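You operate a simulated robot arm through the tools that you are given. There is no shell and no other tool.

You run a simulated two-armed robot. Do the job below in one go: nothing can be reset, and whatever is moved stays where it is left.

TASK
Test the lamps, then run the blower up and prove the emergency stop.
Fine: one press of lamp test; stop it with the emergency button alone; pull the button out again and reset the trip.

The check looks at the end state, three seconds after you hand in, the way a careful person would. Anything else that was tipped, shoved, dropped, spilled or broken makes it a failure.

THE ROBOT
Two 7-joint arms with fingered hands on one trunk that stands fixed in place. Base frame: the origin is at the foot of the trunk, x ahead of it, y to its left, z up. Readings come in mm, degrees, newtons and seconds.
The left shoulder is at [20, 269, 1172], the right one opposite. With the tool pointing down near the work surface each hand reaches from about 100 to 880 mm from the base axis, measured 20 degrees to its own side. Payload 5 kg a hand.
The TCP of each hand is the grasp point between the finger pads, 42 mm short of the fingertips. In the tool frame z runs along the fingers and y along their closing line. Largest opening 208 mm; the body of the gripper starts 119 mm behind the TCP. The gripper is a hand of 4 fingers: y runs from the thumb to the fingers, the wrist lies at [0, 0, -317] in the tool frame, and closing takes about 1.5 s.
Orientation is told as [roll, pitch, yaw] about the base's x, y, z axes, in that order, counted from this pose: with the fingers straight down and closing along the base's y, the tool's x points along the base's -x, its y along +y and its z along -z.

THE INTERFACE
- The arms move only by the tool apply_moves. It takes "left_increments", "right_increments" or both (then of equal length, played together; a hand with none holds still); each is a list of rows, each a list of 2 entries, a list of its own where there are three numbers: the shift along the tool's x, y, z in cm, then the turn, a rotation vector about the tool's x, y, z in degrees. In form: [[[dx, dy, dz], [wx, wy, wz]], ...]. A call has 1 to 20 rows; each row is the pose to reach, as a shift and turn from the pose commanded when the call began, along the tool's axes at that moment. "left_fingers" and "right_fingers" are, for a hand that has rows, the finger opening in cm, from 0 to 20.8, set as the call begins (left out, the last holds). A row lasts 0.2 s, in which the tool goes at most 50 mm and 8.6 degrees; a call with a longer step from one row to the next is refused whole, and so is a gripper value outside its range. A pose out of reach is approached as far as the arm can. The call stops where the force on the tool passes 70 N (or 10 N more than at its start, if that is more) or the arm is blocked; 0.2 s more then pass. The fingers move at their own pace (about 153 mm/s each) and stop on an object; they squeeze with about 32 N. The grip force told is the motor's: it shows also when the fingers shut on nothing. Time passes only in rows, and 0.2 s behind the last, so rows that repeat a pose let the fingers close. The reply holds the time, the measured pose of the TCP, the force on the tool along the base axes, the opening and the grip force, in the units named above and with some noise, with the torque about the TCP (base axes, N m) and any sound that the robot's microphone picked up.
- Cameras (640 x 400 px; columns grow to the right, rows downward): "scene" is now at [162.2, -16.8, 1468.6]; the picture's right is [-0.19, -0.98, 0.00], its down [-0.24, 0.05, -0.97] and it looks along [0.95, -0.18, -0.25] (base axes); focal length 214 px, centre (320, 200). "left" rides on the left gripper at [-93, 2, -146] in its tool frame; the picture's right is [-0.02, -1.00, 0.00], its down [0.84, -0.01, -0.54] and it looks along [0.54, -0.01, 0.84] (tool axes); focal length 280 px, centre (320, 200). "right" rides on the right gripper at [94, 1, -146] in its tool frame; the picture's right is [-0.01, 1.00, 0.00], its down [-0.84, -0.01, -0.54] and it looks along [-0.54, -0.01, 0.84] (tool axes); focal length 280 px, centre (320, 200). There is no depth. A picture from a camera that has moved, and an enlarged one, comes with that camera's place and axes in the base frame and with its lens.
- get_image(camera): a new picture of that camera. The clock stands still meanwhile.
- move_column(by): slides the trunk up (or, below 0, down) by that many mm; the arms and the scene camera ride with it, the base frame stays. It gives what a move gives, with no picture.
- curl_fingers(finger1, finger2, finger3, thumb_bend, hand): sets how far each is bent, from 0 (flat) to 1 (curled in); at 0.3 the hand is open as for a grip, at 0.7 the pads meet at the TCP. One left out holds its place. A second passes; each finger stops where it meets its share of the squeeze, and holds until it gets a number again. A gripper value or a shape takes the hand back. It gives what a move gives, with no picture; readings hold the bend of each and the force on the fingers (four entries, about 0 where the hand has none), thumb and palm.
- hand_shape(shape, hand): the hand has 4 fingers and takes this shape, open, in about a second: jaw (thumb against the fingers, like two jaws); tri (thumb and two fingers); tip (a fingertip pinch); poke (one finger out to press); point (the index stretched); flat (the hand flat); cup (the hand cupped); fist (a fist). The gripper value then closes the fingers along that shape, each until it touches; the sizes above hold for jaw. It gives what a move gives, with no picture.
- pan_tilt(pan, tilt): turns the head with the scene camera to pan (to the left, within 80 degrees either way) and tilt (down, from -29 to 69), counted from straight ahead of the robot. It gives what a move gives.
- zoom(camera, box): a new picture of the part [left, top, right, bottom] of that camera's present view, enlarged. The clock stands still meanwhile.
- job_done(): hands the job in; it is judged then, once.

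Places have to be worked out from the pictures, the camera data and where the tool is seen. Open the grippers and draw the arms clear of the work before you hand the job in, unless the task says otherwise.

The tools are called after ">>>" by a JSON object that holds its "fn" and its "kwargs". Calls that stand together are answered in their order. apply_moves: Moves the arms, as the interface text tells. Its arguments: {"type":"object","properties":{"left_increments":{"type":"array","items":{"type":"array"}},"left_fingers":{"type":"number"},"right_increments":{"type":"array","items":{"type":"array"}},"right_fingers":{"type":"number"}},"required":[]} The other tools are called the same way: move_column (by) slides the trunk up or down; hand_shape (shape, hand) gives the hand a shape; curl_fingers (finger1, finger2, finger3, thumb_bend, hand) moves the fingers one by one; pan_tilt (pan, tilt) turns the head that bears the scene camera; get_image (camera) takes a picture; zoom (camera, box) takes an enlarged picture of a part of a camera's view; job_done () hands the job in.

At the start:

```text
time_s: 0.0
left_position: [489.5, 294.6, 1551.9]
left_ee_rot: [-0.1, 0.0, 6.3]
left_force: [-0.1, 0.6, 1.2]
left_ft_torque: [-0.02, 0.01, 0.04]
left_grip_width: 207.8
left_grasp_force: 0.0
left_shape: jaw
left_bend: [0.3, 0.3, 0.3, 0.3]
left_finger forces: [0.0, 0.1, 0.0, 0.0, 0.0, 0.0]
right_position: [450.1, -129.6, 1559.4]
right_ee_rot: [0.0, -0.1, 6.3]
right_force: [0.7, 0.5, -0.4]
right_ft_torque: [-0.03, 0.01, -0.02]
right_grip_width: 207.5
right_grasp_force: 0.1
right_shape: jaw
right_bend: [0.3, 0.3, 0.3, 0.3]
right_finger forces: [0.0, 0.1, 0.1, 0.0, 0.0, 0.1]
trunk travel left (down, up): [-550.0, 71.0]
head pan, tilt: [-10.7, 14.4]
```

scene: 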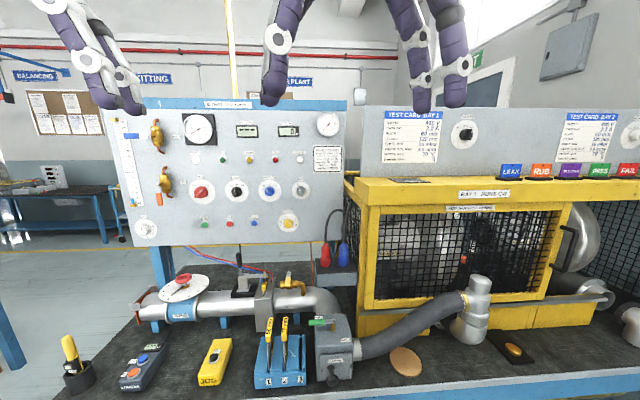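
right: 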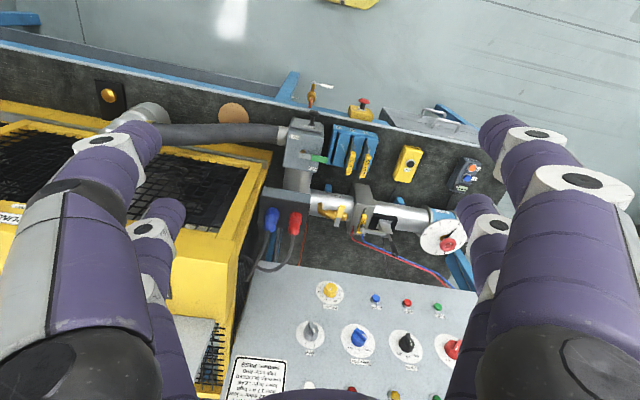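
left: 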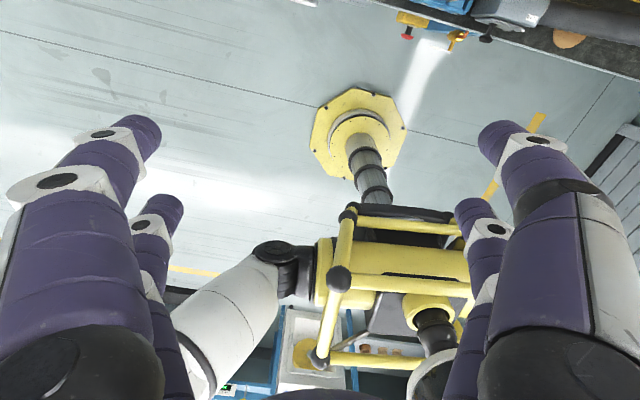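

I see a panel with dials, knobs and buttons, and a bench with pendants; I'll zoom in on the panel and bench to read the labels.

>>> {"fn": "zoom", "kwargs": {"camera": "scene", "box": [100, 90, 350, 250]}}

>>> {"fn": "zoom", "kwargs": {"camera": "scene", "box": [50, 250, 350, 400]}}

>>> {"fn": "zoom", "kwargs": {"camera": "scene", "box": [340, 90, 640, 250]}}

>>> {"fn": "zoom", "kwargs": {"camera": "scene", "box": [180, 140, 320, 240]}}

```text
2.50 times, centred on (225, 170) of scene
camera zoom: at [162.2, -16.8, 1468.6], right [-0.19, -0.98, 0.0], down [-0.24, 0.05, -0.97], along [0.95, -0.18, -0.25], focal length 536 px, centre (558, 275)
```

zoom: 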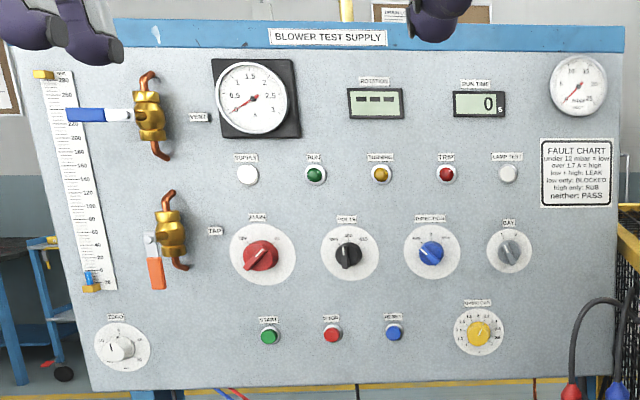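

```text
2.13 times, centred on (200, 325) of scene
camera zoom: at [162.2, -16.8, 1468.6], right [-0.19, -0.98, 0.0], down [-0.24, 0.05, -0.97], along [0.95, -0.18, -0.25], focal length 458 px, centre (576, -67)
```

zoom: 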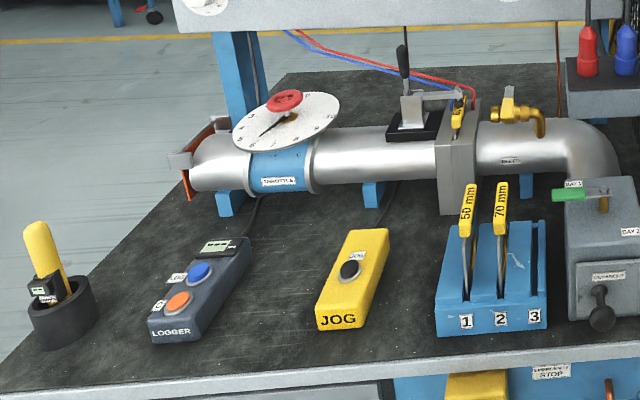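

```text
2.13 times, centred on (490, 170) of scene
camera zoom: at [162.2, -16.8, 1468.6], right [-0.19, -0.98, 0.0], down [-0.24, 0.05, -0.97], along [0.95, -0.18, -0.25], focal length 458 px, centre (-43, 264)
```

zoom: 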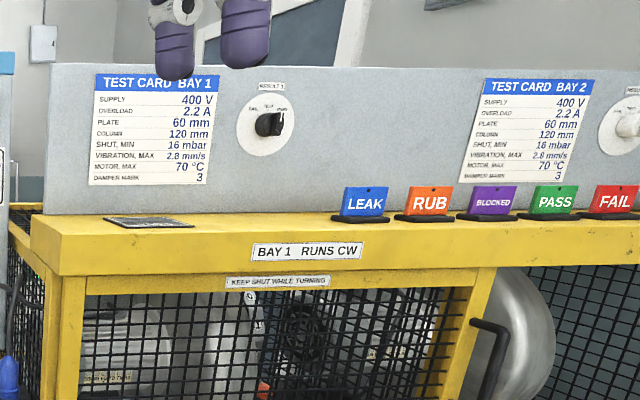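

```text
4.00 times, centred on (250, 190) of scene
camera zoom: at [162.2, -16.8, 1468.6], right [-0.19, -0.98, 0.0], down [-0.24, 0.05, -0.97], along [0.95, -0.18, -0.25], focal length 858 px, centre (600, 240)
```

zoom: 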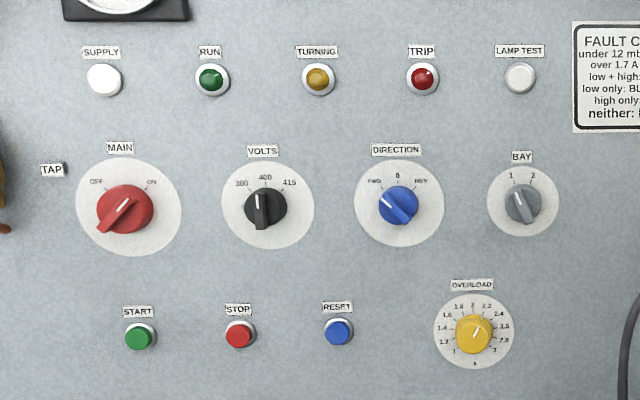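

The panel, lamps and buttons are readable; the emergency stop seems to be under the bench's front edge. I'll tilt the head down to see it and zoom in on MAIN more closely.

>>> {"fn": "zoom", "kwargs": {"camera": "scene", "box": [180, 170, 250, 214]}}

>>> {"fn": "zoom", "kwargs": {"camera": "right", "box": [240, 60, 500, 240]}}

>>> {"fn": "zoom", "kwargs": {"camera": "left", "box": [360, 0, 600, 120]}}

>>> {"fn": "pan_tilt", "kwargs": {"pan": 0, "tilt": 60}}

>>> {"fn": "get_image", "kwargs": {"camera": "scene"}}

```text
9.09 times, centred on (215, 192) of scene
camera zoom: at [162.2, -16.8, 1468.6], right [-0.19, -0.98, 0.0], down [-0.24, 0.05, -0.97], along [0.95, -0.18, -0.25], focal length 1950 px, centre (1274, 273)
```

zoom: 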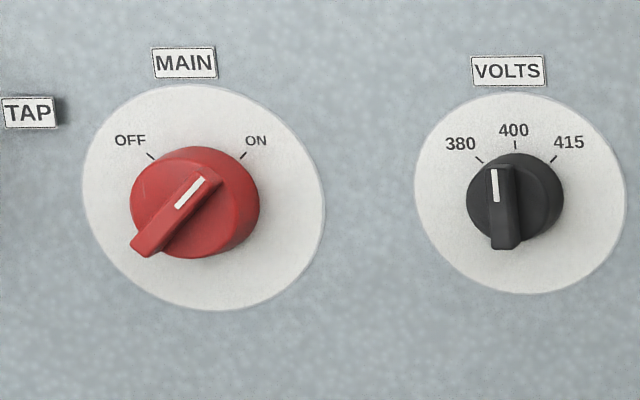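

```text
2.22 times, centred on (370, 150) of right
camera zoom: at [356.7, -137.4, 1703.9], right [-0.09, 1.0, 0.0], down [0.84, 0.08, 0.54], along [0.54, 0.05, -0.84], focal length 623 px, centre (209, 311)
```

zoom: 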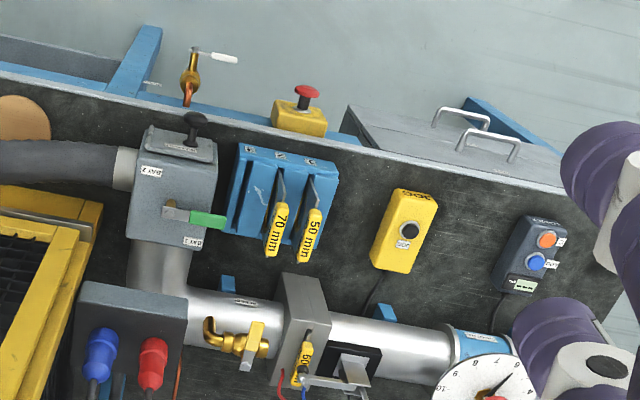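

```text
2.67 times, centred on (480, 60) of left
camera zoom: at [581.1, 305.8, 1697.5], right [0.12, -0.99, 0.0], down [-0.84, -0.1, 0.54], along [-0.53, -0.07, -0.84], focal length 748 px, centre (-107, 573)
```

zoom: 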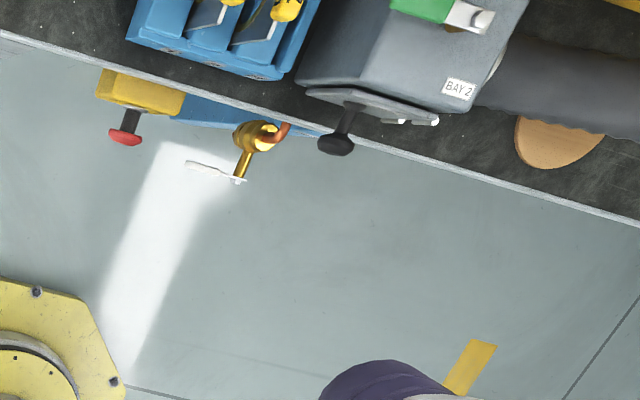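

```text
time_s: 1.1
left_position: [489.4, 296.0, 1551.5]
left_ee_rot: [0.0, 0.0, 6.2]
left_force: [0.2, -0.5, 0.4]
left_ft_torque: [0.0, 0.02, 0.04]
left_grip_width: 207.7
left_grasp_force: 0.0
left_shape: jaw
left_bend: [0.3, 0.3, 0.3, 0.3]
left_finger forces: [0.1, 0.1, 0.0, 0.1, 0.0, 0.0]
right_position: [449.9, -129.4, 1558.0]
right_ee_rot: [0.0, 0.1, 6.2]
right_force: [-0.1, -0.4, -0.1]
right_ft_torque: [0.04, -0.02, 0.01]
right_grip_width: 208.0
right_grasp_force: 0.1
right_shape: jaw
right_bend: [0.3, 0.3, 0.3, 0.3]
right_finger forces: [0.0, 0.0, 0.0, 0.0, 0.0, 0.0]
trunk travel left (down, up): [-550.0, 71.0]
head pan, tilt: [0.0, 60.0]
```

```text
taken
camera scene: at [137.0, 0.5, 1401.4], right [0.0, -1.0, 0.0], down [-0.87, 0.0, -0.5], along [0.5, 0.0, -0.87], focal length 214 px, centre (320, 200)
```

scene: 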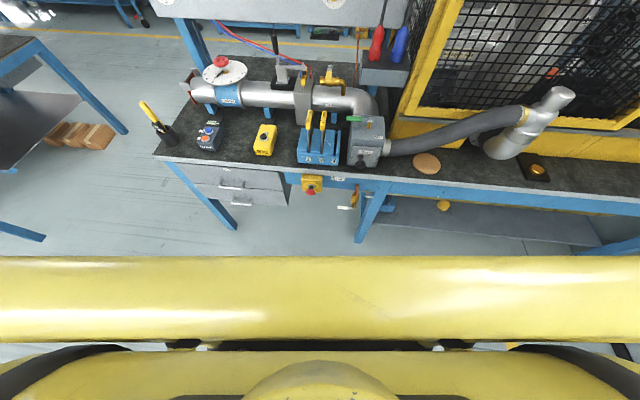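

MAIN is ON, VOLTS at 400, DIRECTION FWD, BAY 1; the e-stop is a red mushroom on a yellow box under the bench front at about (577, 35, 713), facing the robot. I'll look closer at it and then square both hands to yaw 0.

>>> {"fn": "zoom", "kwargs": {"camera": "scene", "box": [270, 160, 390, 235]}}

>>> {"fn": "apply_moves", "kwargs": {"left_increments": [[[0, 0, 0], [0, 0, 6.2]]], "right_increments": [[[0, 0, 0], [0, 0, 6.2]]]}}

>>> {"fn": "hand_shape", "kwargs": {"hand": "right", "shape": "poke"}}

>>> {"fn": "hand_shape", "kwargs": {"hand": "left", "shape": "poke"}}

>>> {"fn": "get_image", "kwargs": {"camera": "right"}}

>>> {"fn": "get_image", "kwargs": {"camera": "left"}}

```text
5.33 times, centred on (330, 198) of scene
camera zoom: at [137.0, 0.5, 1401.4], right [0.0, -1.0, 0.0], down [-0.87, 0.0, -0.5], along [0.5, 0.0, -0.87], focal length 1144 px, centre (267, 213)
```

zoom: 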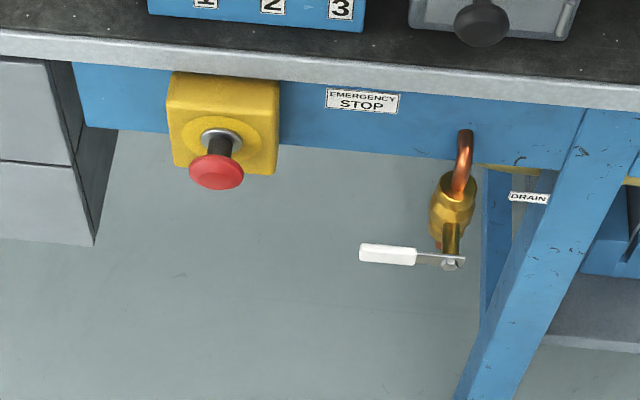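

```text
time_s: 1.5
left_position: [489.6, 294.7, 1551.6]
left_ee_rot: [0.0, 0.0, 0.0]
left_force: [-0.5, -0.1, -0.2]
left_ft_torque: [0.01, -0.01, -0.02]
left_grip_width: 208.0
left_grasp_force: 0.1
left_shape: jaw
left_bend: [0.3, 0.3, 0.3, 0.3]
left_finger forces: [0.0, 0.1, 0.0, 0.0, 0.0, 0.0]
right_position: [449.9, -129.0, 1558.6]
right_ee_rot: [0.0, 0.0, 0.0]
right_force: [-1.0, 0.4, 0.5]
right_ft_torque: [0.0, -0.04, 0.02]
right_grip_width: 207.7
right_grasp_force: 0.0
right_shape: jaw
right_bend: [0.3, 0.3, 0.3, 0.3]
right_finger forces: [0.0, 0.0, 0.1, 0.0, 0.0, 0.0]
trunk travel left (down, up): [-550.0, 71.0]
head pan, tilt: [0.0, 60.0]
```

```text
time_s: 2.4
left_position: [489.4, 294.8, 1552.5]
left_ee_rot: [0.0, 0.0, 0.1]
left_force: [0.2, 0.9, -0.5]
left_ft_torque: [-0.02, 0.01, 0.0]
left_grip_width: 207.9
left_grasp_force: 0.1
left_shape: jaw
left_bend: [0.3, 0.3, 0.3, 0.3]
left_finger forces: [0.1, 0.1, 0.0, 0.1, 0.0, 0.0]
right_position: [450.2, -128.6, 1559.3]
right_ee_rot: [0.0, 0.0, 0.0]
right_force: [-0.1, 0.1, 0.3]
right_ft_torque: [0.01, 0.01, -0.01]
right_grip_width: 0.0
right_grasp_force: 0.1
right_shape: poke
right_bend: [1.0, 1.0, 1.0, 0.33]
right_finger forces: [0.0, 0.0, 0.0, 0.0, 0.0, 0.0]
trunk travel left (down, up): [-550.0, 71.0]
head pan, tilt: [0.0, 60.0]
```

```text
time_s: 3.3
left_position: [489.5, 295.2, 1551.8]
left_ee_rot: [0.0, -0.1, 0.1]
left_force: [0.0, 0.4, -0.1]
left_ft_torque: [0.01, -0.04, 0.01]
left_grip_width: 0.0
left_grasp_force: 0.1
left_shape: poke
left_bend: [1.0, 1.0, 1.0, 0.33]
left_finger forces: [0.0, 0.0, 0.0, 0.1, 0.0, 0.0]
right_position: [449.2, -129.0, 1560.0]
right_ee_rot: [0.0, -0.1, 0.1]
right_force: [0.0, -0.6, 0.0]
right_ft_torque: [-0.01, -0.01, -0.02]
right_grip_width: 0.0
right_grasp_force: 0.0
right_shape: poke
right_bend: [1.0, 1.0, 1.0, 0.33]
right_finger forces: [0.1, 0.0, 0.0, 0.0, 0.0, 0.1]
trunk travel left (down, up): [-550.0, 71.0]
head pan, tilt: [0.0, 60.0]
```

```text
taken
camera right: at [356.7, -127.1, 1704.3], right [0.01, 1.0, 0.0], down [0.84, -0.01, 0.54], along [0.54, -0.01, -0.84], focal length 280 px, centre (320, 200)
```

right: 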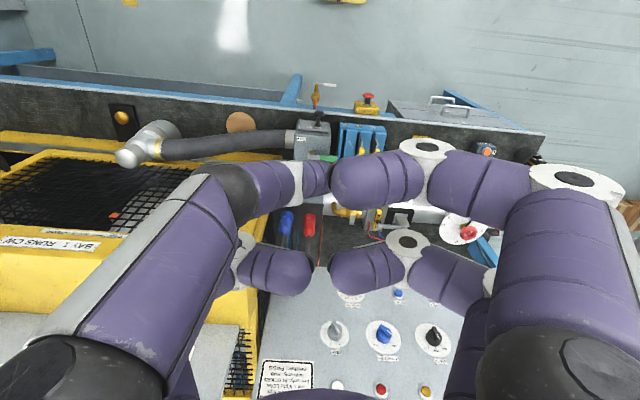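

```text
taken
camera left: at [582.2, 295.9, 1697.6], right [0.02, -1.0, 0.0], down [-0.84, -0.01, 0.54], along [-0.54, -0.01, -0.84], focal length 280 px, centre (320, 200)
```

left: 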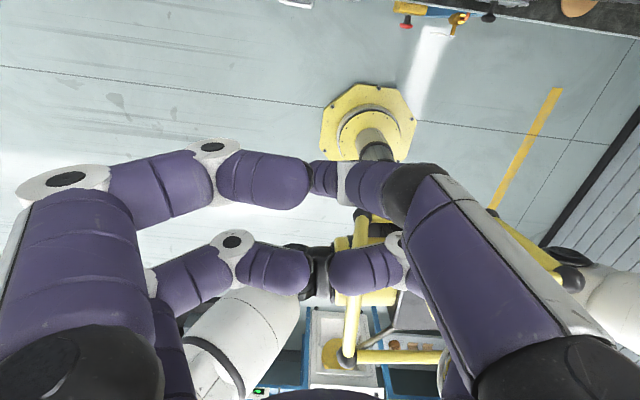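

The poke shape needs a look from outside to know where the poking finger sits. I'll aim the head at the right hand.

>>> {"fn": "pan_tilt", "kwargs": {"pan": -15, "tilt": -25}}

>>> {"fn": "get_image", "kwargs": {"camera": "scene"}}

```text
time_s: 4.9
left_position: [489.4, 294.4, 1550.9]
left_ee_rot: [0.0, -0.1, 0.1]
left_force: [1.3, 0.1, -0.2]
left_ft_torque: [-0.01, -0.02, 0.0]
left_grip_width: 0.0
left_grasp_force: 0.0
left_shape: poke
left_bend: [1.0, 1.0, 1.0, 0.33]
left_finger forces: [0.1, 0.0, 0.1, 0.0, 0.0, 0.1]
right_position: [449.5, -128.0, 1559.7]
right_ee_rot: [0.0, 0.0, 0.2]
right_force: [-0.6, -0.4, 0.4]
right_ft_torque: [0.0, 0.01, -0.02]
right_grip_width: 0.1
right_grasp_force: 0.0
right_shape: poke
right_bend: [1.0, 1.0, 1.0, 0.33]
right_finger forces: [0.0, 0.0, 0.1, 0.0, 0.0, 0.1]
trunk travel left (down, up): [-550.0, 71.0]
head pan, tilt: [-15.0, -25.0]
```

```text
taken
camera scene: at [139.0, -17.9, 1527.4], right [-0.26, -0.97, 0.0], down [0.41, -0.11, -0.91], along [0.88, -0.23, 0.42], focal length 214 px, centre (320, 200)
```

scene: 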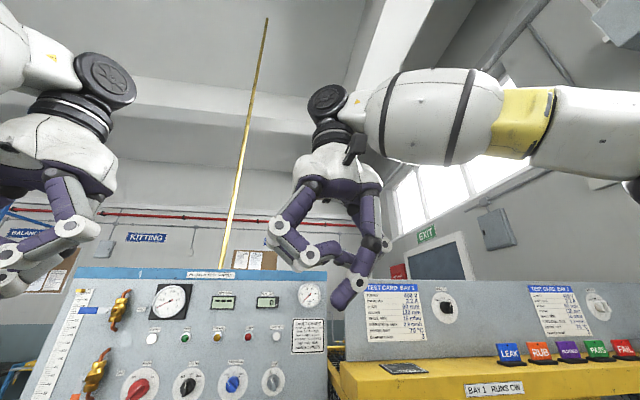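

>>> {"fn": "zoom", "kwargs": {"camera": "scene", "box": [250, 130, 410, 320]}}

```text
2.11 times, centred on (330, 225) of scene
camera zoom: at [139.0, -17.9, 1527.4], right [-0.26, -0.97, 0.0], down [0.41, -0.11, -0.91], along [0.88, -0.23, 0.42], focal length 452 px, centre (299, 147)
```

zoom: 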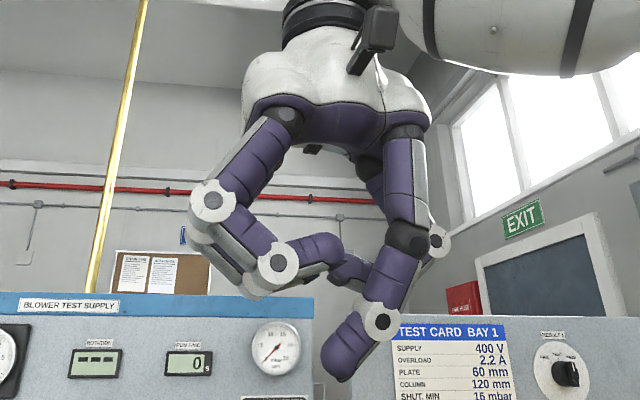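

In "poke" the thumb is the poking digit, its tip about 42 mm beyond the TCP on the tool axis. I'll turn both hands to point at the panel (+x) while moving them ahead, stopping well short of it.

>>> {"fn": "apply_moves", "kwargs": {"right_increments": [[[-2.857, 0.179, 1.071], [0, -6.43, 0]], [[-5.714, 0.357, 2.143], [0, -12.86, 0]], [[-8.571, 0.536, 3.214], [0, -19.29, 0]], [[-11.43, 0.714, 4.286], [0, -25.71, 0]], [[-14.29, 0.893, 5.357], [0, -32.14, 0]], [[-17.14, 1.071, 6.429], [0, -38.57, 0]], [[-20, 1.25, 7.5], [0, -45, 0]], [[-22.86, 1.429, 8.571], [0, -51.43, 0]], [[-25.71, 1.607, 9.643], [0, -57.86, 0]], [[-28.57, 1.786, 10.71], [0, -64.29, 0]], [[-31.43, 1.964, 11.79], [0, -70.71, 0]], [[-34.29, 2.143, 12.86], [0, -77.14, 0]], [[-37.14, 2.321, 13.93], [0, -83.57, 0]], [[-40, 2.5, 15], [0, -90, 0]]], "left_increments": [[[-2.579, 0.036, 2.157], [0, -6.43, 0]], [[-5.157, 0.071, 4.314], [0, -12.86, 0]], [[-7.736, 0.107, 6.471], [0, -19.29, 0]], [[-10.31, 0.143, 8.629], [0, -25.71, 0]], [[-12.89, 0.179, 10.79], [0, -32.14, 0]], [[-15.47, 0.214, 12.94], [0, -38.57, 0]], [[-18.05, 0.25, 15.1], [0, -45, 0]], [[-20.63, 0.286, 17.26], [0, -51.43, 0]], [[-23.21, 0.321, 19.41], [0, -57.86, 0]], [[-25.79, 0.357, 21.57], [0, -64.29, 0]], [[-28.36, 0.393, 23.73], [0, -70.71, 0]], [[-30.94, 0.429, 25.89], [0, -77.14, 0]], [[-33.52, 0.464, 28.04], [0, -83.57, 0]], [[-36.1, 0.5, 30.2], [0, -90, 0]]]}}

>>> {"fn": "pan_tilt", "kwargs": {"pan": 5, "tilt": 15}}

>>> {"fn": "get_image", "kwargs": {"camera": "scene"}}

>>> {"fn": "get_image", "kwargs": {"camera": "left"}}

>>> {"fn": "get_image", "kwargs": {"camera": "right"}}

```text
time_s: 7.9
left_position: [834.5, 298.8, 1261.0]
left_ee_rot: [0.6, -85.7, -0.6]
left_force: [0.4, -0.7, -0.5]
left_ft_torque: [-0.01, -0.05, 0.2]
left_grip_width: 0.0
left_grasp_force: 0.2
left_shape: poke
left_bend: [1.0, 1.0, 1.0, 0.33]
left_finger forces: [0.1, 0.0, 0.0, 0.0, 0.0, 0.0]
left hand out of reach, approached as far as the arm can: row 14
right_position: [848.5, -104.6, 1410.6]
right_ee_rot: [137.3, -89.9, -137.4]
right_force: [-0.4, -1.8, 1.9]
right_ft_torque: [-0.01, 0.28, 0.16]
right_grip_width: 0.1
right_grasp_force: 0.0
right_shape: poke
right_bend: [1.0, 1.0, 1.0, 0.33]
right_finger forces: [0.0, 0.0, 0.0, 0.0, 0.1, 0.1]
trunk travel left (down, up): [-550.0, 71.0]
head pan, tilt: [-15.0, -25.0]
```

```text
time_s: 9.0
left_position: [834.0, 299.7, 1261.6]
left_ee_rot: [0.0, -85.7, 0.1]
left_force: [0.1, -0.3, 0.3]
left_ft_torque: [0.01, -0.01, -0.01]
left_grip_width: 0.2
left_grasp_force: 0.0
left_shape: poke
left_bend: [1.0, 1.0, 1.0, 0.33]
left_finger forces: [0.0, 0.2, 0.0, 0.1, 0.0, 0.0]
right_position: [848.1, -103.8, 1409.3]
right_ee_rot: [8.3, -89.9, -8.3]
right_force: [0.2, -0.3, -0.6]
right_ft_torque: [0.01, -0.02, -0.02]
right_grip_width: 0.0
right_grasp_force: 0.1
right_shape: poke
right_bend: [1.0, 1.0, 1.0, 0.33]
right_finger forces: [0.1, 0.0, 0.1, 0.1, 0.0, 0.0]
trunk travel left (down, up): [-550.0, 71.0]
head pan, tilt: [5.0, 15.0]
```

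```text
taken
camera scene: at [163.8, 8.6, 1467.6], right [0.09, -1.0, 0.0], down [-0.26, -0.02, -0.97], along [0.96, 0.08, -0.26], focal length 214 px, centre (320, 200)
```

scene: 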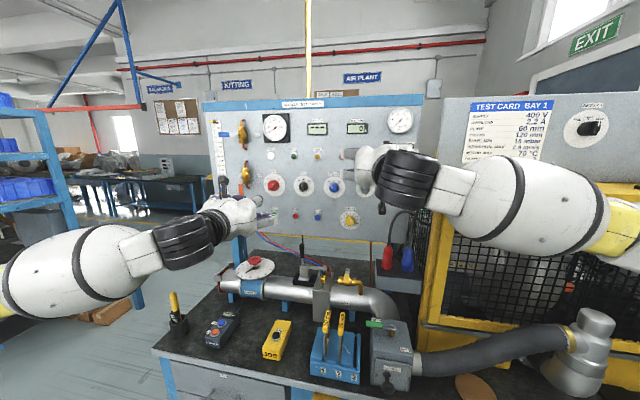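

```text
taken
camera left: at [694.9, 301.0, 1366.7], right [0.0, -1.0, 0.01], down [-0.6, -0.01, -0.8], along [0.8, -0.01, -0.6], focal length 280 px, centre (320, 200)
```

left: 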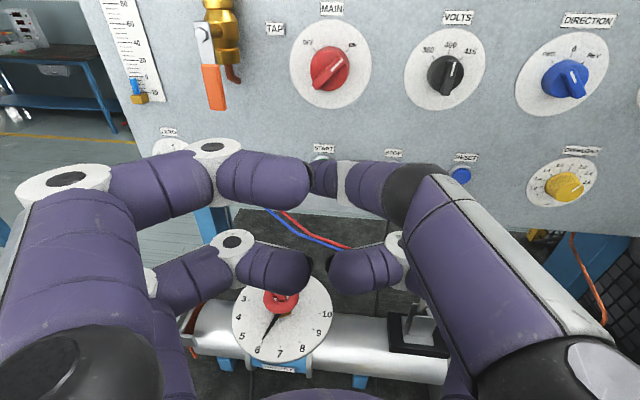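

```text
taken
camera right: at [703.1, -101.3, 1315.2], right [0.0, 1.0, 0.01], down [-0.54, -0.01, 0.84], along [0.84, -0.01, 0.54], focal length 280 px, centre (320, 200)
```

right: 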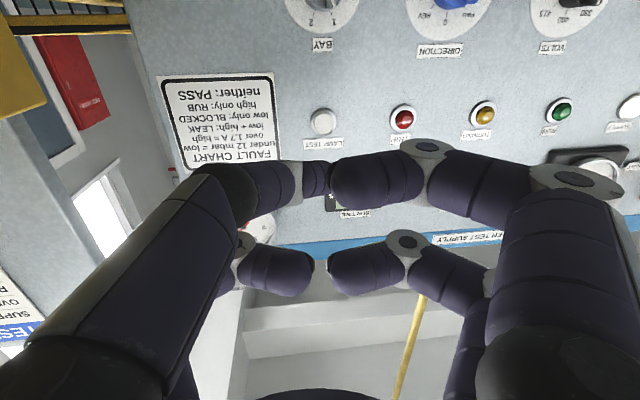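

The right fingertip lines up with LAMP TEST, which triangulates to about (1020–1040, -100, 1412). I'll advance the right hand to about 20 mm short of it and check the view.

>>> {"fn": "apply_moves", "kwargs": {"right_increments": [[[-0.1, 0.2, 3], [0, 0, 0]], [[-0.2, 0.4, 6], [0, 0, 0]], [[-0.2, 0.4, 9], [0, 0, 0]], [[-0.2, 0.4, 10.5], [0, 0, 0]]]}}

>>> {"fn": "get_image", "kwargs": {"camera": "right"}}

>>> {"fn": "get_image", "kwargs": {"camera": "scene"}}

>>> {"fn": "zoom", "kwargs": {"camera": "left", "box": [280, 100, 520, 240]}}

```text
time_s: 10.0
left_position: [834.4, 299.8, 1263.6]
left_ee_rot: [-0.1, -85.7, 0.0]
left_force: [-0.1, 0.2, 0.6]
left_ft_torque: [-0.01, 0.03, 0.02]
left_grip_width: 0.2
left_grasp_force: 0.1
left_shape: poke
left_bend: [1.0, 1.0, 1.0, 0.33]
left_finger forces: [0.0, 0.0, 0.0, 0.0, 0.0, 0.0]
right_position: [950.5, -100.1, 1412.7]
right_ee_rot: [168.3, -89.9, -168.3]
right_force: [0.0, 0.0, 0.5]
right_ft_torque: [-0.02, -0.01, -0.01]
right_grip_width: 0.1
right_grasp_force: 0.2
right_shape: poke
right_bend: [1.0, 1.0, 1.0, 0.33]
right_finger forces: [0.0, 0.0, 0.1, 0.1, 0.0, 0.1]
trunk travel left (down, up): [-550.0, 71.0]
head pan, tilt: [5.0, 15.0]
```

```text
taken
camera right: at [805.8, -98.5, 1316.5], right [0.0, 1.0, 0.01], down [-0.54, -0.01, 0.84], along [0.84, -0.01, 0.54], focal length 280 px, centre (320, 200)
```

right: 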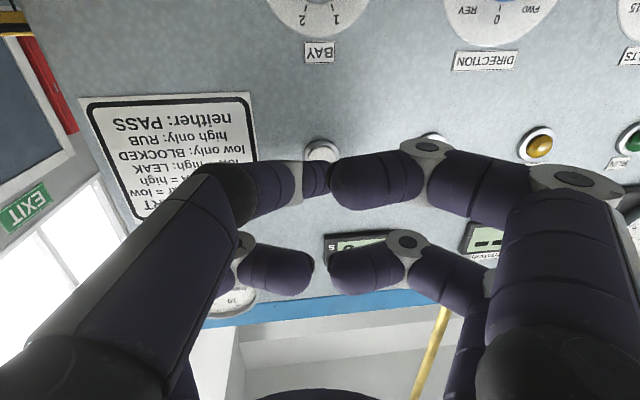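

```text
taken
camera scene: at [163.2, 8.6, 1467.7], right [0.09, -1.0, 0.0], down [-0.26, -0.02, -0.97], along [0.96, 0.08, -0.26], focal length 214 px, centre (320, 200)
```

scene: 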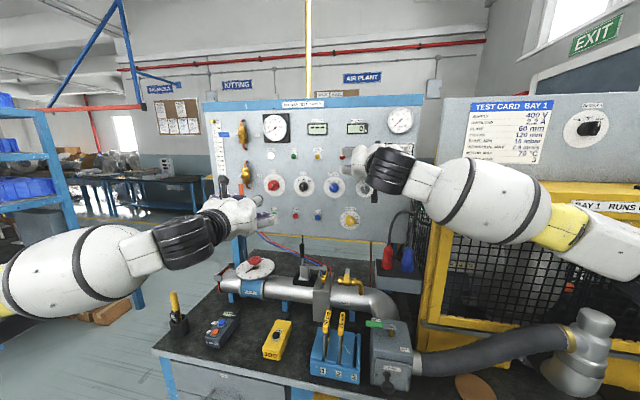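

```text
2.67 times, centred on (400, 170) of left
camera zoom: at [694.3, 300.9, 1367.3], right [0.0, -1.0, 0.01], down [-0.6, -0.01, -0.8], along [0.8, -0.01, -0.6], focal length 748 px, centre (107, 280)
```

zoom: 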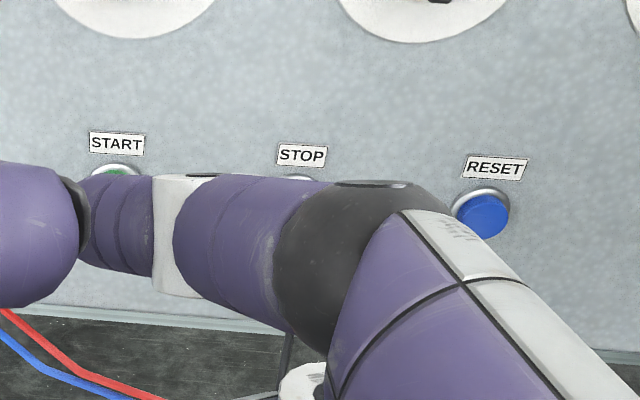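

>>> {"fn": "zoom", "kwargs": {"camera": "right", "box": [270, 120, 370, 200]}}

>>> {"fn": "zoom", "kwargs": {"camera": "scene", "box": [330, 110, 450, 190]}}

>>> {"fn": "zoom", "kwargs": {"camera": "scene", "box": [220, 110, 380, 240]}}

```text
5.00 times, centred on (320, 160) of right
camera zoom: at [805.8, -98.5, 1316.5], right [0.0, 1.0, 0.01], down [-0.54, -0.01, 0.84], along [0.84, -0.01, 0.54], focal length 1402 px, centre (320, 400)
```

zoom: 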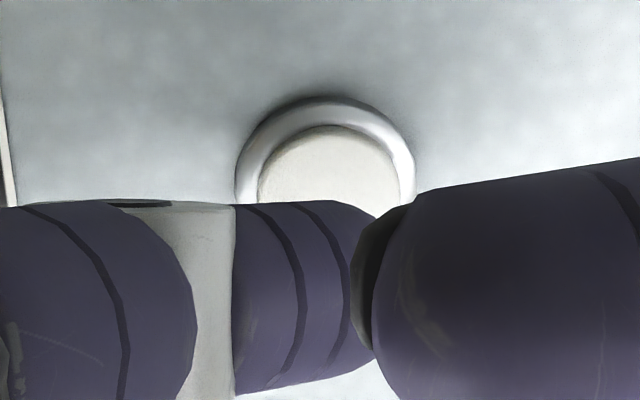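

```text
5.00 times, centred on (390, 150) of scene
camera zoom: at [163.2, 8.6, 1467.7], right [0.09, -1.0, 0.0], down [-0.26, -0.02, -0.97], along [0.96, 0.08, -0.26], focal length 1072 px, centre (-30, 450)
```

zoom: 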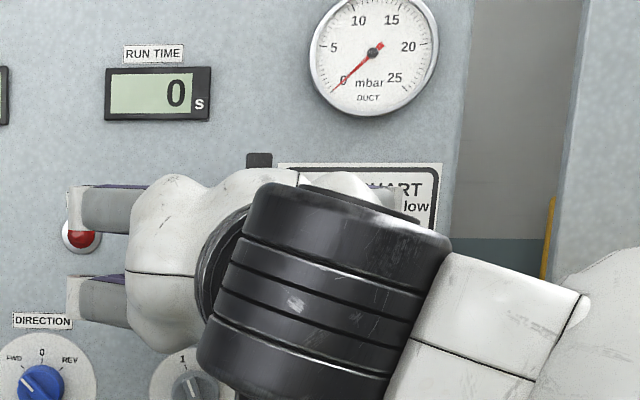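

```text
3.08 times, centred on (300, 175) of scene
camera zoom: at [163.2, 8.6, 1467.7], right [0.09, -1.0, 0.0], down [-0.26, -0.02, -0.97], along [0.96, 0.08, -0.26], focal length 660 px, centre (382, 277)
```

zoom: 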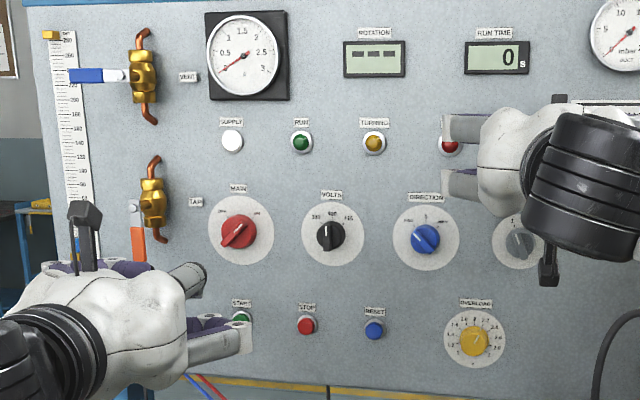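

LAMP TEST cap is at about x 1018, y -99, z 1412, and the tip is centred on it. I'll advance slowly to just touch and read the force.

>>> {"fn": "apply_moves", "kwargs": {"right_increments": [[[0, 0.05, 0.8], [0, 0, 0]], [[0, 0.05, 1.6], [0, 0, 0]], [[0, 0.05, 2.0], [0, 0, 0]], [[0, 0.05, 2.3], [0, 0, 0]]]}}

>>> {"fn": "zoom", "kwargs": {"camera": "right", "box": [240, 100, 400, 220]}}

```text
time_s: 11.0
left_position: [833.8, 299.0, 1263.3]
left_ee_rot: [-0.1, -85.8, 0.0]
left_force: [0.0, 0.8, 0.6]
left_ft_torque: [0.04, -0.01, 0.0]
left_grip_width: 0.0
left_grasp_force: 0.0
left_shape: poke
left_bend: [1.0, 1.0, 1.0, 0.33]
left_finger forces: [0.0, 0.0, 0.1, 0.0, 0.1, 0.0]
right_position: [975.6, -99.0, 1411.1]
right_ee_rot: [-170.4, -90.0, 170.5]
right_force: [-5.7, 0.2, -3.0]
right_ft_torque: [-0.02, 0.09, 0.02]
right_grip_width: 0.0
right_grasp_force: 0.0
right_shape: poke
right_bend: [1.0, 1.0, 1.0, 0.33]
right_finger forces: [0.0, 0.1, 0.0, 0.0, 5.5, 0.0]
trunk travel left (down, up): [-550.0, 71.0]
head pan, tilt: [5.0, 15.0]
heard: click
```

```text
3.33 times, centred on (320, 160) of right
camera zoom: at [830.2, -97.6, 1316.5], right [0.0, 1.0, 0.01], down [-0.54, -0.01, 0.84], along [0.84, -0.01, 0.54], focal length 935 px, centre (320, 333)
```

zoom: 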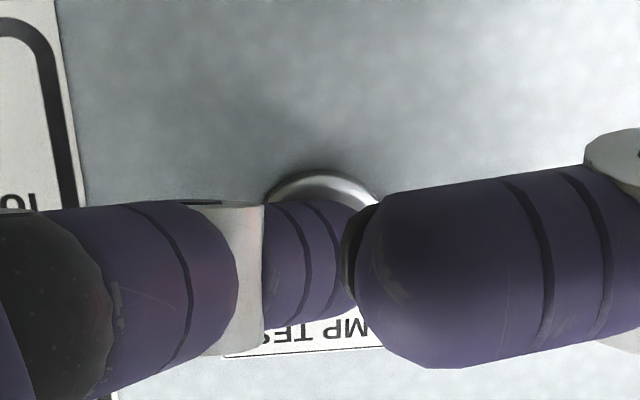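

A click was heard at about 6 N, so the button is being pressed. I'll check the lamps while it is held.

>>> {"fn": "zoom", "kwargs": {"camera": "scene", "box": [220, 110, 380, 240]}}

>>> {"fn": "get_image", "kwargs": {"camera": "right"}}

```text
3.08 times, centred on (300, 175) of scene
camera zoom: at [162.7, 8.5, 1467.7], right [0.09, -1.0, 0.0], down [-0.26, -0.02, -0.97], along [0.96, 0.08, -0.26], focal length 660 px, centre (382, 277)
```

zoom: 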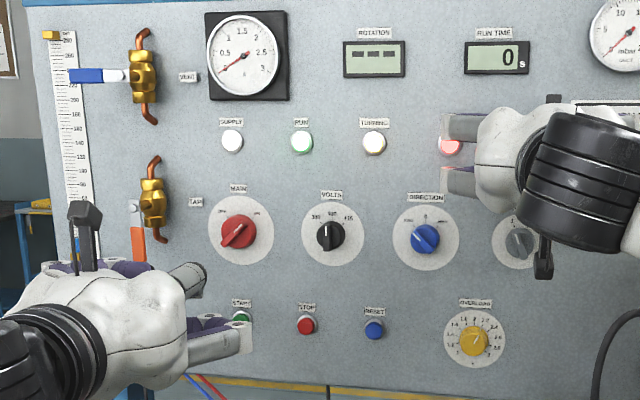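

```text
taken
camera right: at [830.2, -97.6, 1316.5], right [0.0, 1.0, 0.01], down [-0.54, -0.01, 0.84], along [0.84, -0.01, 0.54], focal length 280 px, centre (320, 200)
```

right: 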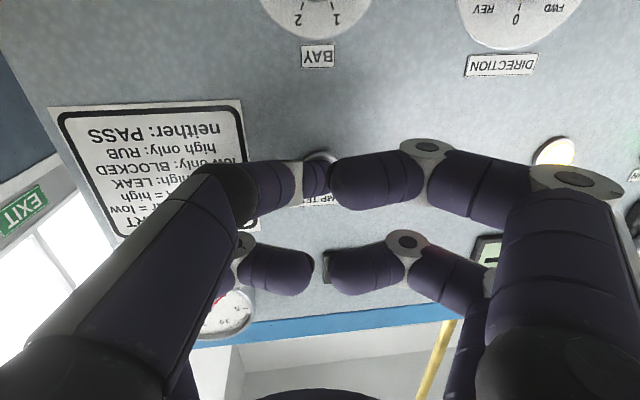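

All four lamps light (supply, run, turning, trip), so the lamp test works. Now I withdraw the right hand straight back.

>>> {"fn": "apply_moves", "kwargs": {"right_increments": [[[0, 0, -4], [0, 0, 0]], [[0, 0, -8], [0, 0, 0]], [[0, 0, -12], [0, 0, 0]], [[0, 0, -16], [0, 0, 0]], [[0, -3, -20], [0, 0, 0]]]}}

>>> {"fn": "zoom", "kwargs": {"camera": "scene", "box": [220, 110, 420, 240]}}

>>> {"fn": "get_image", "kwargs": {"camera": "scene"}}

```text
time_s: 12.2
left_position: [835.1, 297.6, 1264.2]
left_ee_rot: [0.4, -85.8, -0.5]
left_force: [-0.7, -0.8, 1.1]
left_ft_torque: [-0.02, 0.15, 0.17]
left_grip_width: 0.0
left_grasp_force: 0.1
left_shape: poke
left_bend: [1.0, 1.0, 1.0, 0.33]
left_finger forces: [0.1, 0.0, 0.0, 0.1, 0.0, 0.0]
right_position: [778.2, -131.3, 1411.3]
right_ee_rot: [76.9, -90.0, -76.9]
right_force: [-0.6, -1.4, 0.4]
right_ft_torque: [0.0, 0.08, 0.17]
right_grip_width: 0.2
right_grasp_force: 0.0
right_shape: poke
right_bend: [1.0, 1.0, 1.0, 0.33]
right_finger forces: [0.0, 0.1, 0.0, 0.1, 0.1, 0.1]
trunk travel left (down, up): [-550.0, 71.0]
head pan, tilt: [5.0, 15.0]
```

```text
3.08 times, centred on (320, 175) of scene
camera zoom: at [163.2, 7.3, 1467.7], right [0.09, -1.0, 0.0], down [-0.26, -0.02, -0.97], along [0.96, 0.08, -0.26], focal length 660 px, centre (320, 277)
```

zoom: 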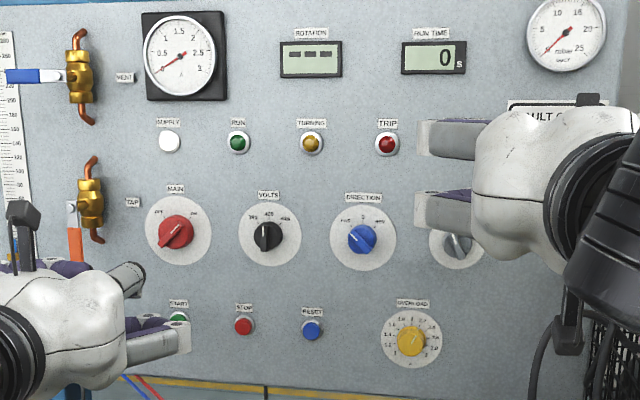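

```text
taken
camera scene: at [163.2, 7.3, 1467.7], right [0.09, -1.0, 0.0], down [-0.26, -0.02, -0.97], along [0.96, 0.08, -0.26], focal length 214 px, centre (320, 200)
```

scene: 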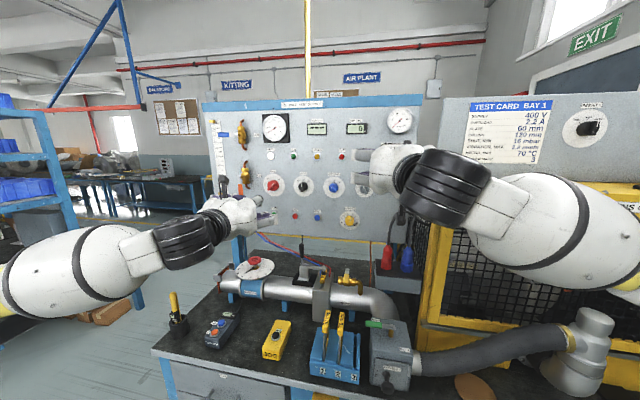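

Lamp test is released and lamps went out. Before starting the blower, I'll stage the right hand in front of the e-stop, tilted 45° down, via a clear path.

>>> {"fn": "apply_moves", "kwargs": {"right_increments": [[[2.64, -1.49, -2.23], [0, 3.75, 0]], [[5.28, -2.98, -4.45], [0, 7.5, 0]], [[7.91, -4.46, -6.68], [0, 11.25, 0]], [[10.55, -5.95, -8.9], [0, 15, 0]], [[13.19, -7.44, -11.13], [0, 18.75, 0]], [[15.83, -8.93, -13.35], [0, 22.5, 0]], [[18.46, -10.41, -15.58], [0, 26.25, 0]], [[21.1, -11.9, -17.8], [0, 30, 0]], [[24.85, -11.28, -18.8], [0, 31.88, 0]], [[28.6, -10.65, -19.8], [0, 33.75, 0]], [[32.35, -10.03, -20.8], [0, 35.63, 0]], [[36.1, -9.4, -21.8], [0, 37.5, 0]], [[39.85, -8.78, -22.8], [0, 39.38, 0]], [[43.6, -8.15, -23.8], [0, 41.25, 0]], [[47.35, -7.53, -24.8], [0, 43.13, 0]], [[51.1, -6.9, -25.8], [0, 45, 0]]]}}

>>> {"fn": "pan_tilt", "kwargs": {"pan": -10, "tilt": 45}}

>>> {"fn": "get_image", "kwargs": {"camera": "scene"}}

>>> {"fn": "get_image", "kwargs": {"camera": "right"}}

```text
time_s: 15.6
left_position: [834.6, 298.3, 1263.3]
left_ee_rot: [0.4, -85.7, -0.4]
left_force: [0.2, -0.5, 0.2]
left_ft_torque: [0.0, 0.06, 0.09]
left_grip_width: 0.1
left_grasp_force: 0.0
left_shape: poke
left_bend: [1.0, 1.0, 1.0, 0.33]
left_finger forces: [0.0, 0.0, 0.1, 0.1, 0.1, 0.1]
right_position: [571.5, -181.5, 883.8]
right_ee_rot: [-0.2, -44.9, 0.1]
right_force: [0.7, -1.4, 0.7]
right_ft_torque: [0.04, 0.04, 0.06]
right_grip_width: 0.0
right_grasp_force: 0.1
right_shape: poke
right_bend: [1.0, 1.0, 1.0, 0.33]
right_finger forces: [0.0, 0.1, 0.1, 0.0, 0.1, 0.1]
right hand out of reach, approached as far as the arm can: row 9, 10, 11, 12, 13, 14, 15, 16
trunk travel left (down, up): [-550.0, 71.0]
head pan, tilt: [5.0, 15.0]
```

```text
time_s: 16.5
left_position: [834.5, 299.8, 1263.5]
left_ee_rot: [-0.1, -85.7, 0.1]
left_force: [0.4, -0.9, 0.2]
left_ft_torque: [0.02, 0.02, 0.02]
left_grip_width: 0.0
left_grasp_force: 0.1
left_shape: poke
left_bend: [1.0, 1.0, 1.0, 0.33]
left_finger forces: [0.0, 0.0, 0.1, 0.0, 0.0, 0.0]
right_position: [571.0, -180.2, 883.8]
right_ee_rot: [-0.1, -44.9, 0.0]
right_force: [-0.1, -0.1, -0.1]
right_ft_torque: [0.02, 0.0, 0.01]
right_grip_width: 0.0
right_grasp_force: 0.0
right_shape: poke
right_bend: [1.0, 1.0, 1.0, 0.33]
right_finger forces: [0.0, 0.0, 0.0, 0.1, 0.0, 0.0]
trunk travel left (down, up): [-550.0, 71.0]
head pan, tilt: [-10.0, 45.0]
```

```text
taken
camera scene: at [150.4, -13.6, 1420.9], right [-0.17, -0.98, 0.0], down [-0.7, 0.12, -0.71], along [0.7, -0.12, -0.71], focal length 214 px, centre (320, 200)
```

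scene: 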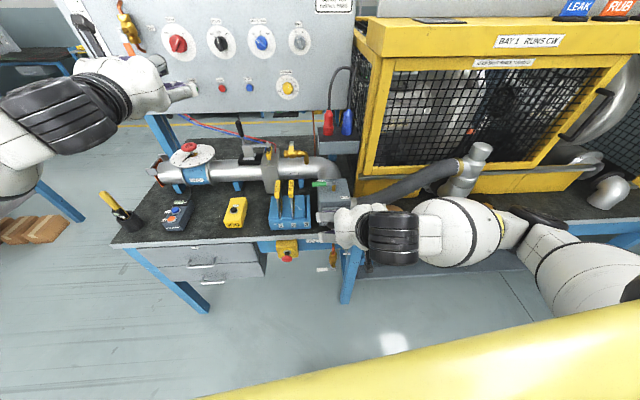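

```text
taken
camera right: at [402.5, -178.4, 920.6], right [0.01, 1.0, 0.01], down [0.22, -0.01, 0.98], along [0.98, -0.01, -0.22], focal length 280 px, centre (320, 200)
```

right: 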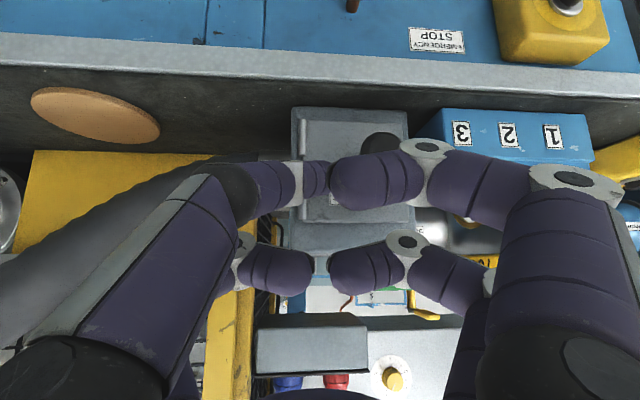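

The right arm hit its minimum reach there and the tip is close to the damper's black knob (~(601,-136,839)). I'll lift it straight up before going around.

>>> {"fn": "apply_moves", "kwargs": {"right_increments": [[[-2.12, 0, -2.12], [0, 0, 0]], [[-4.24, 0, -4.24], [0, 0, 0]], [[-6.36, 0, -6.36], [0, 0, 0]], [[-8.48, 0, -8.48], [0, 0, 0]], [[-10.6, 0, -6.36], [0, 0, 0]], [[-12.73, 0, -4.24], [0, 0, 0]], [[-12.73, 0, -4.24], [0, 0, 0]]]}}

>>> {"fn": "get_image", "kwargs": {"camera": "scene"}}

```text
time_s: 18.1
left_position: [834.9, 301.4, 1263.3]
left_ee_rot: [-0.2, -85.8, 0.2]
left_force: [0.3, -1.1, 0.3]
left_ft_torque: [0.01, 0.02, -0.03]
left_grip_width: 0.0
left_grasp_force: 0.1
left_shape: poke
left_bend: [1.0, 1.0, 1.0, 0.33]
left_finger forces: [0.0, 0.1, 0.0, 0.0, 0.1, 0.0]
right_position: [629.7, -178.6, 1008.6]
right_ee_rot: [0.0, -45.1, 0.1]
right_force: [-0.3, 0.4, -0.4]
right_ft_torque: [0.0, -0.02, -0.02]
right_grip_width: 0.3
right_grasp_force: 0.1
right_shape: poke
right_bend: [1.0, 1.0, 1.0, 0.33]
right_finger forces: [0.1, 0.0, 0.0, 0.1, 0.1, 0.1]
right hand out of reach, approached as far as the arm can: row 1, 2, 3, 4
trunk travel left (down, up): [-550.0, 71.0]
head pan, tilt: [-10.0, 45.0]
```

```text
taken
camera scene: at [150.3, -13.5, 1420.9], right [-0.17, -0.98, 0.0], down [-0.7, 0.12, -0.71], along [0.7, -0.12, -0.71], focal length 214 px, centre (320, 200)
```

scene: 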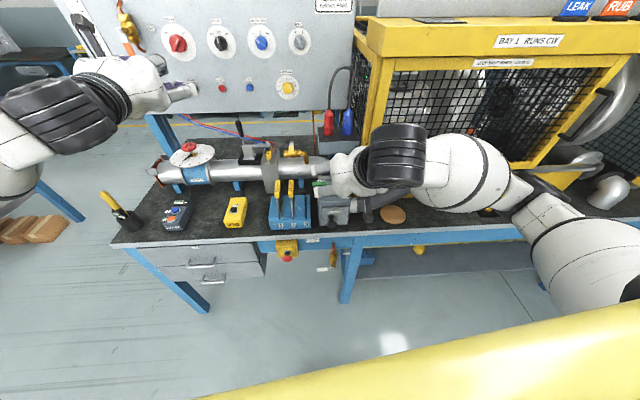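

Commands are relative to the actual pose. Now I go around: back over to y=35, then down in front of the bench to face the e-stop from ~55 mm away.

>>> {"fn": "apply_moves", "kwargs": {"right_increments": [[[1.56, 2.98, -1.63], [0, 0, 0]], [[3.11, 5.95, -3.25], [0, 0, 0]], [[4.67, 8.93, -4.88], [0, 0, 0]], [[6.22, 11.9, -6.5], [0, 0, 0]], [[7.4, 15.07, -6.27], [0, 0, 0]], [[8.58, 18.23, -6.03], [0, 0, 0]], [[9.76, 21.4, -5.8], [0, 0, 0]], [[13.29, 21.4, -3.68], [0, 0, 0]], [[16.83, 21.4, -1.55], [0, 0, 0]], [[20.36, 21.4, 0.57], [0, 0, 0]], [[23.31, 21.4, 3.04], [0, 0, 0]], [[26.25, 21.4, 5.52], [0, 0, 0]], [[29.2, 21.4, 7.99], [0, 0, 0]]]}}

>>> {"fn": "get_image", "kwargs": {"camera": "right"}}

>>> {"fn": "get_image", "kwargs": {"camera": "scene"}}

```text
time_s: 19.8
left_position: [835.9, 298.0, 1260.5]
left_ee_rot: [0.9, -85.6, -0.8]
left_force: [1.7, -2.1, -1.0]
left_ft_torque: [0.04, -0.13, 0.17]
left_grip_width: 0.1
left_grasp_force: 0.0
left_shape: poke
left_bend: [1.0, 1.0, 1.0, 0.33]
left_finger forces: [0.1, 0.1, 0.0, 0.1, 0.1, 0.1]
right_position: [635.2, -2.7, 938.2]
right_ee_rot: [0.8, -45.5, 0.4]
right_force: [0.0, -0.4, 0.1]
right_ft_torque: [0.01, 0.17, 0.04]
right_grip_width: 0.1
right_grasp_force: 0.0
right_shape: poke
right_bend: [1.0, 1.0, 1.0, 0.32]
right_finger forces: [0.0, 0.0, 0.0, 0.0, 1.4, 0.0]
right hand out of reach, approached as far as the arm can: row 1, 2, 3, 4, 5, 6, 7, 8
trunk travel left (down, up): [-550.0, 71.0]
head pan, tilt: [-10.0, 45.0]
stopped in row 8 (right hand): the force on the tool passed its limit at 84 N (the readings are from after the stop); the commanded pose is now the measured one
```

```text
taken
camera right: at [466.5, -3.0, 972.5], right [-0.01, 1.0, 0.02], down [0.21, -0.02, 0.98], along [0.98, 0.01, -0.21], focal length 280 px, centre (320, 200)
```

right: 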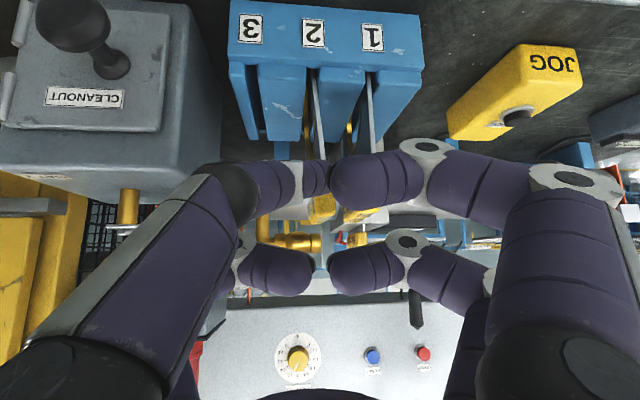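

```text
taken
camera scene: at [151.7, -14.6, 1420.7], right [-0.17, -0.98, 0.0], down [-0.7, 0.12, -0.71], along [0.7, -0.12, -0.71], focal length 214 px, centre (320, 200)
```

scene: 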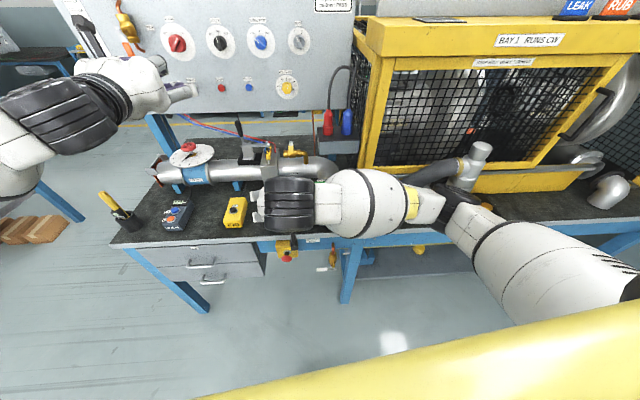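

The arm got clipped in x and the thumb tip bumped something near the gauge rack (84 N). I'll look closely at the rack before backing off upward.

>>> {"fn": "zoom", "kwargs": {"camera": "right", "box": [200, 0, 440, 260]}}

>>> {"fn": "zoom", "kwargs": {"camera": "scene", "box": [220, 130, 380, 270]}}

```text
1.54 times, centred on (320, 130) of right
camera zoom: at [466.5, -3.0, 972.5], right [-0.01, 1.0, 0.02], down [0.21, -0.02, 0.98], along [0.98, 0.01, -0.21], focal length 431 px, centre (320, 308)
```

zoom: 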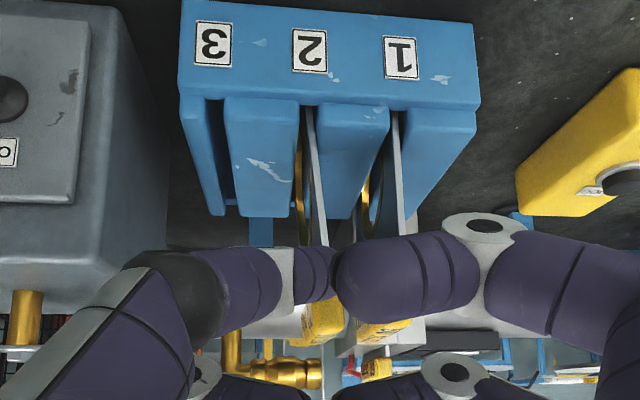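

```text
2.86 times, centred on (300, 200) of scene
camera zoom: at [151.7, -14.6, 1420.7], right [-0.17, -0.98, 0.0], down [-0.7, 0.12, -0.71], along [0.7, -0.12, -0.71], focal length 613 px, centre (377, 200)
```

zoom: 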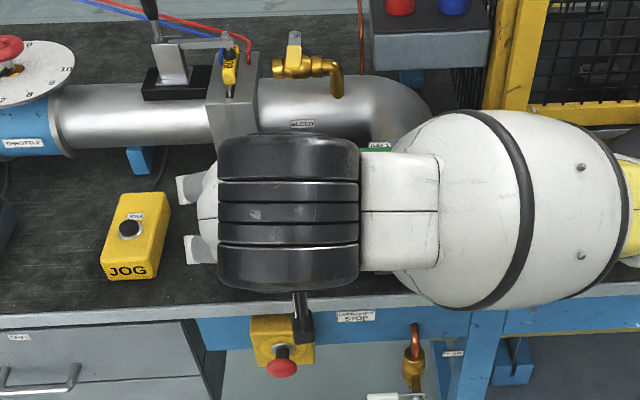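

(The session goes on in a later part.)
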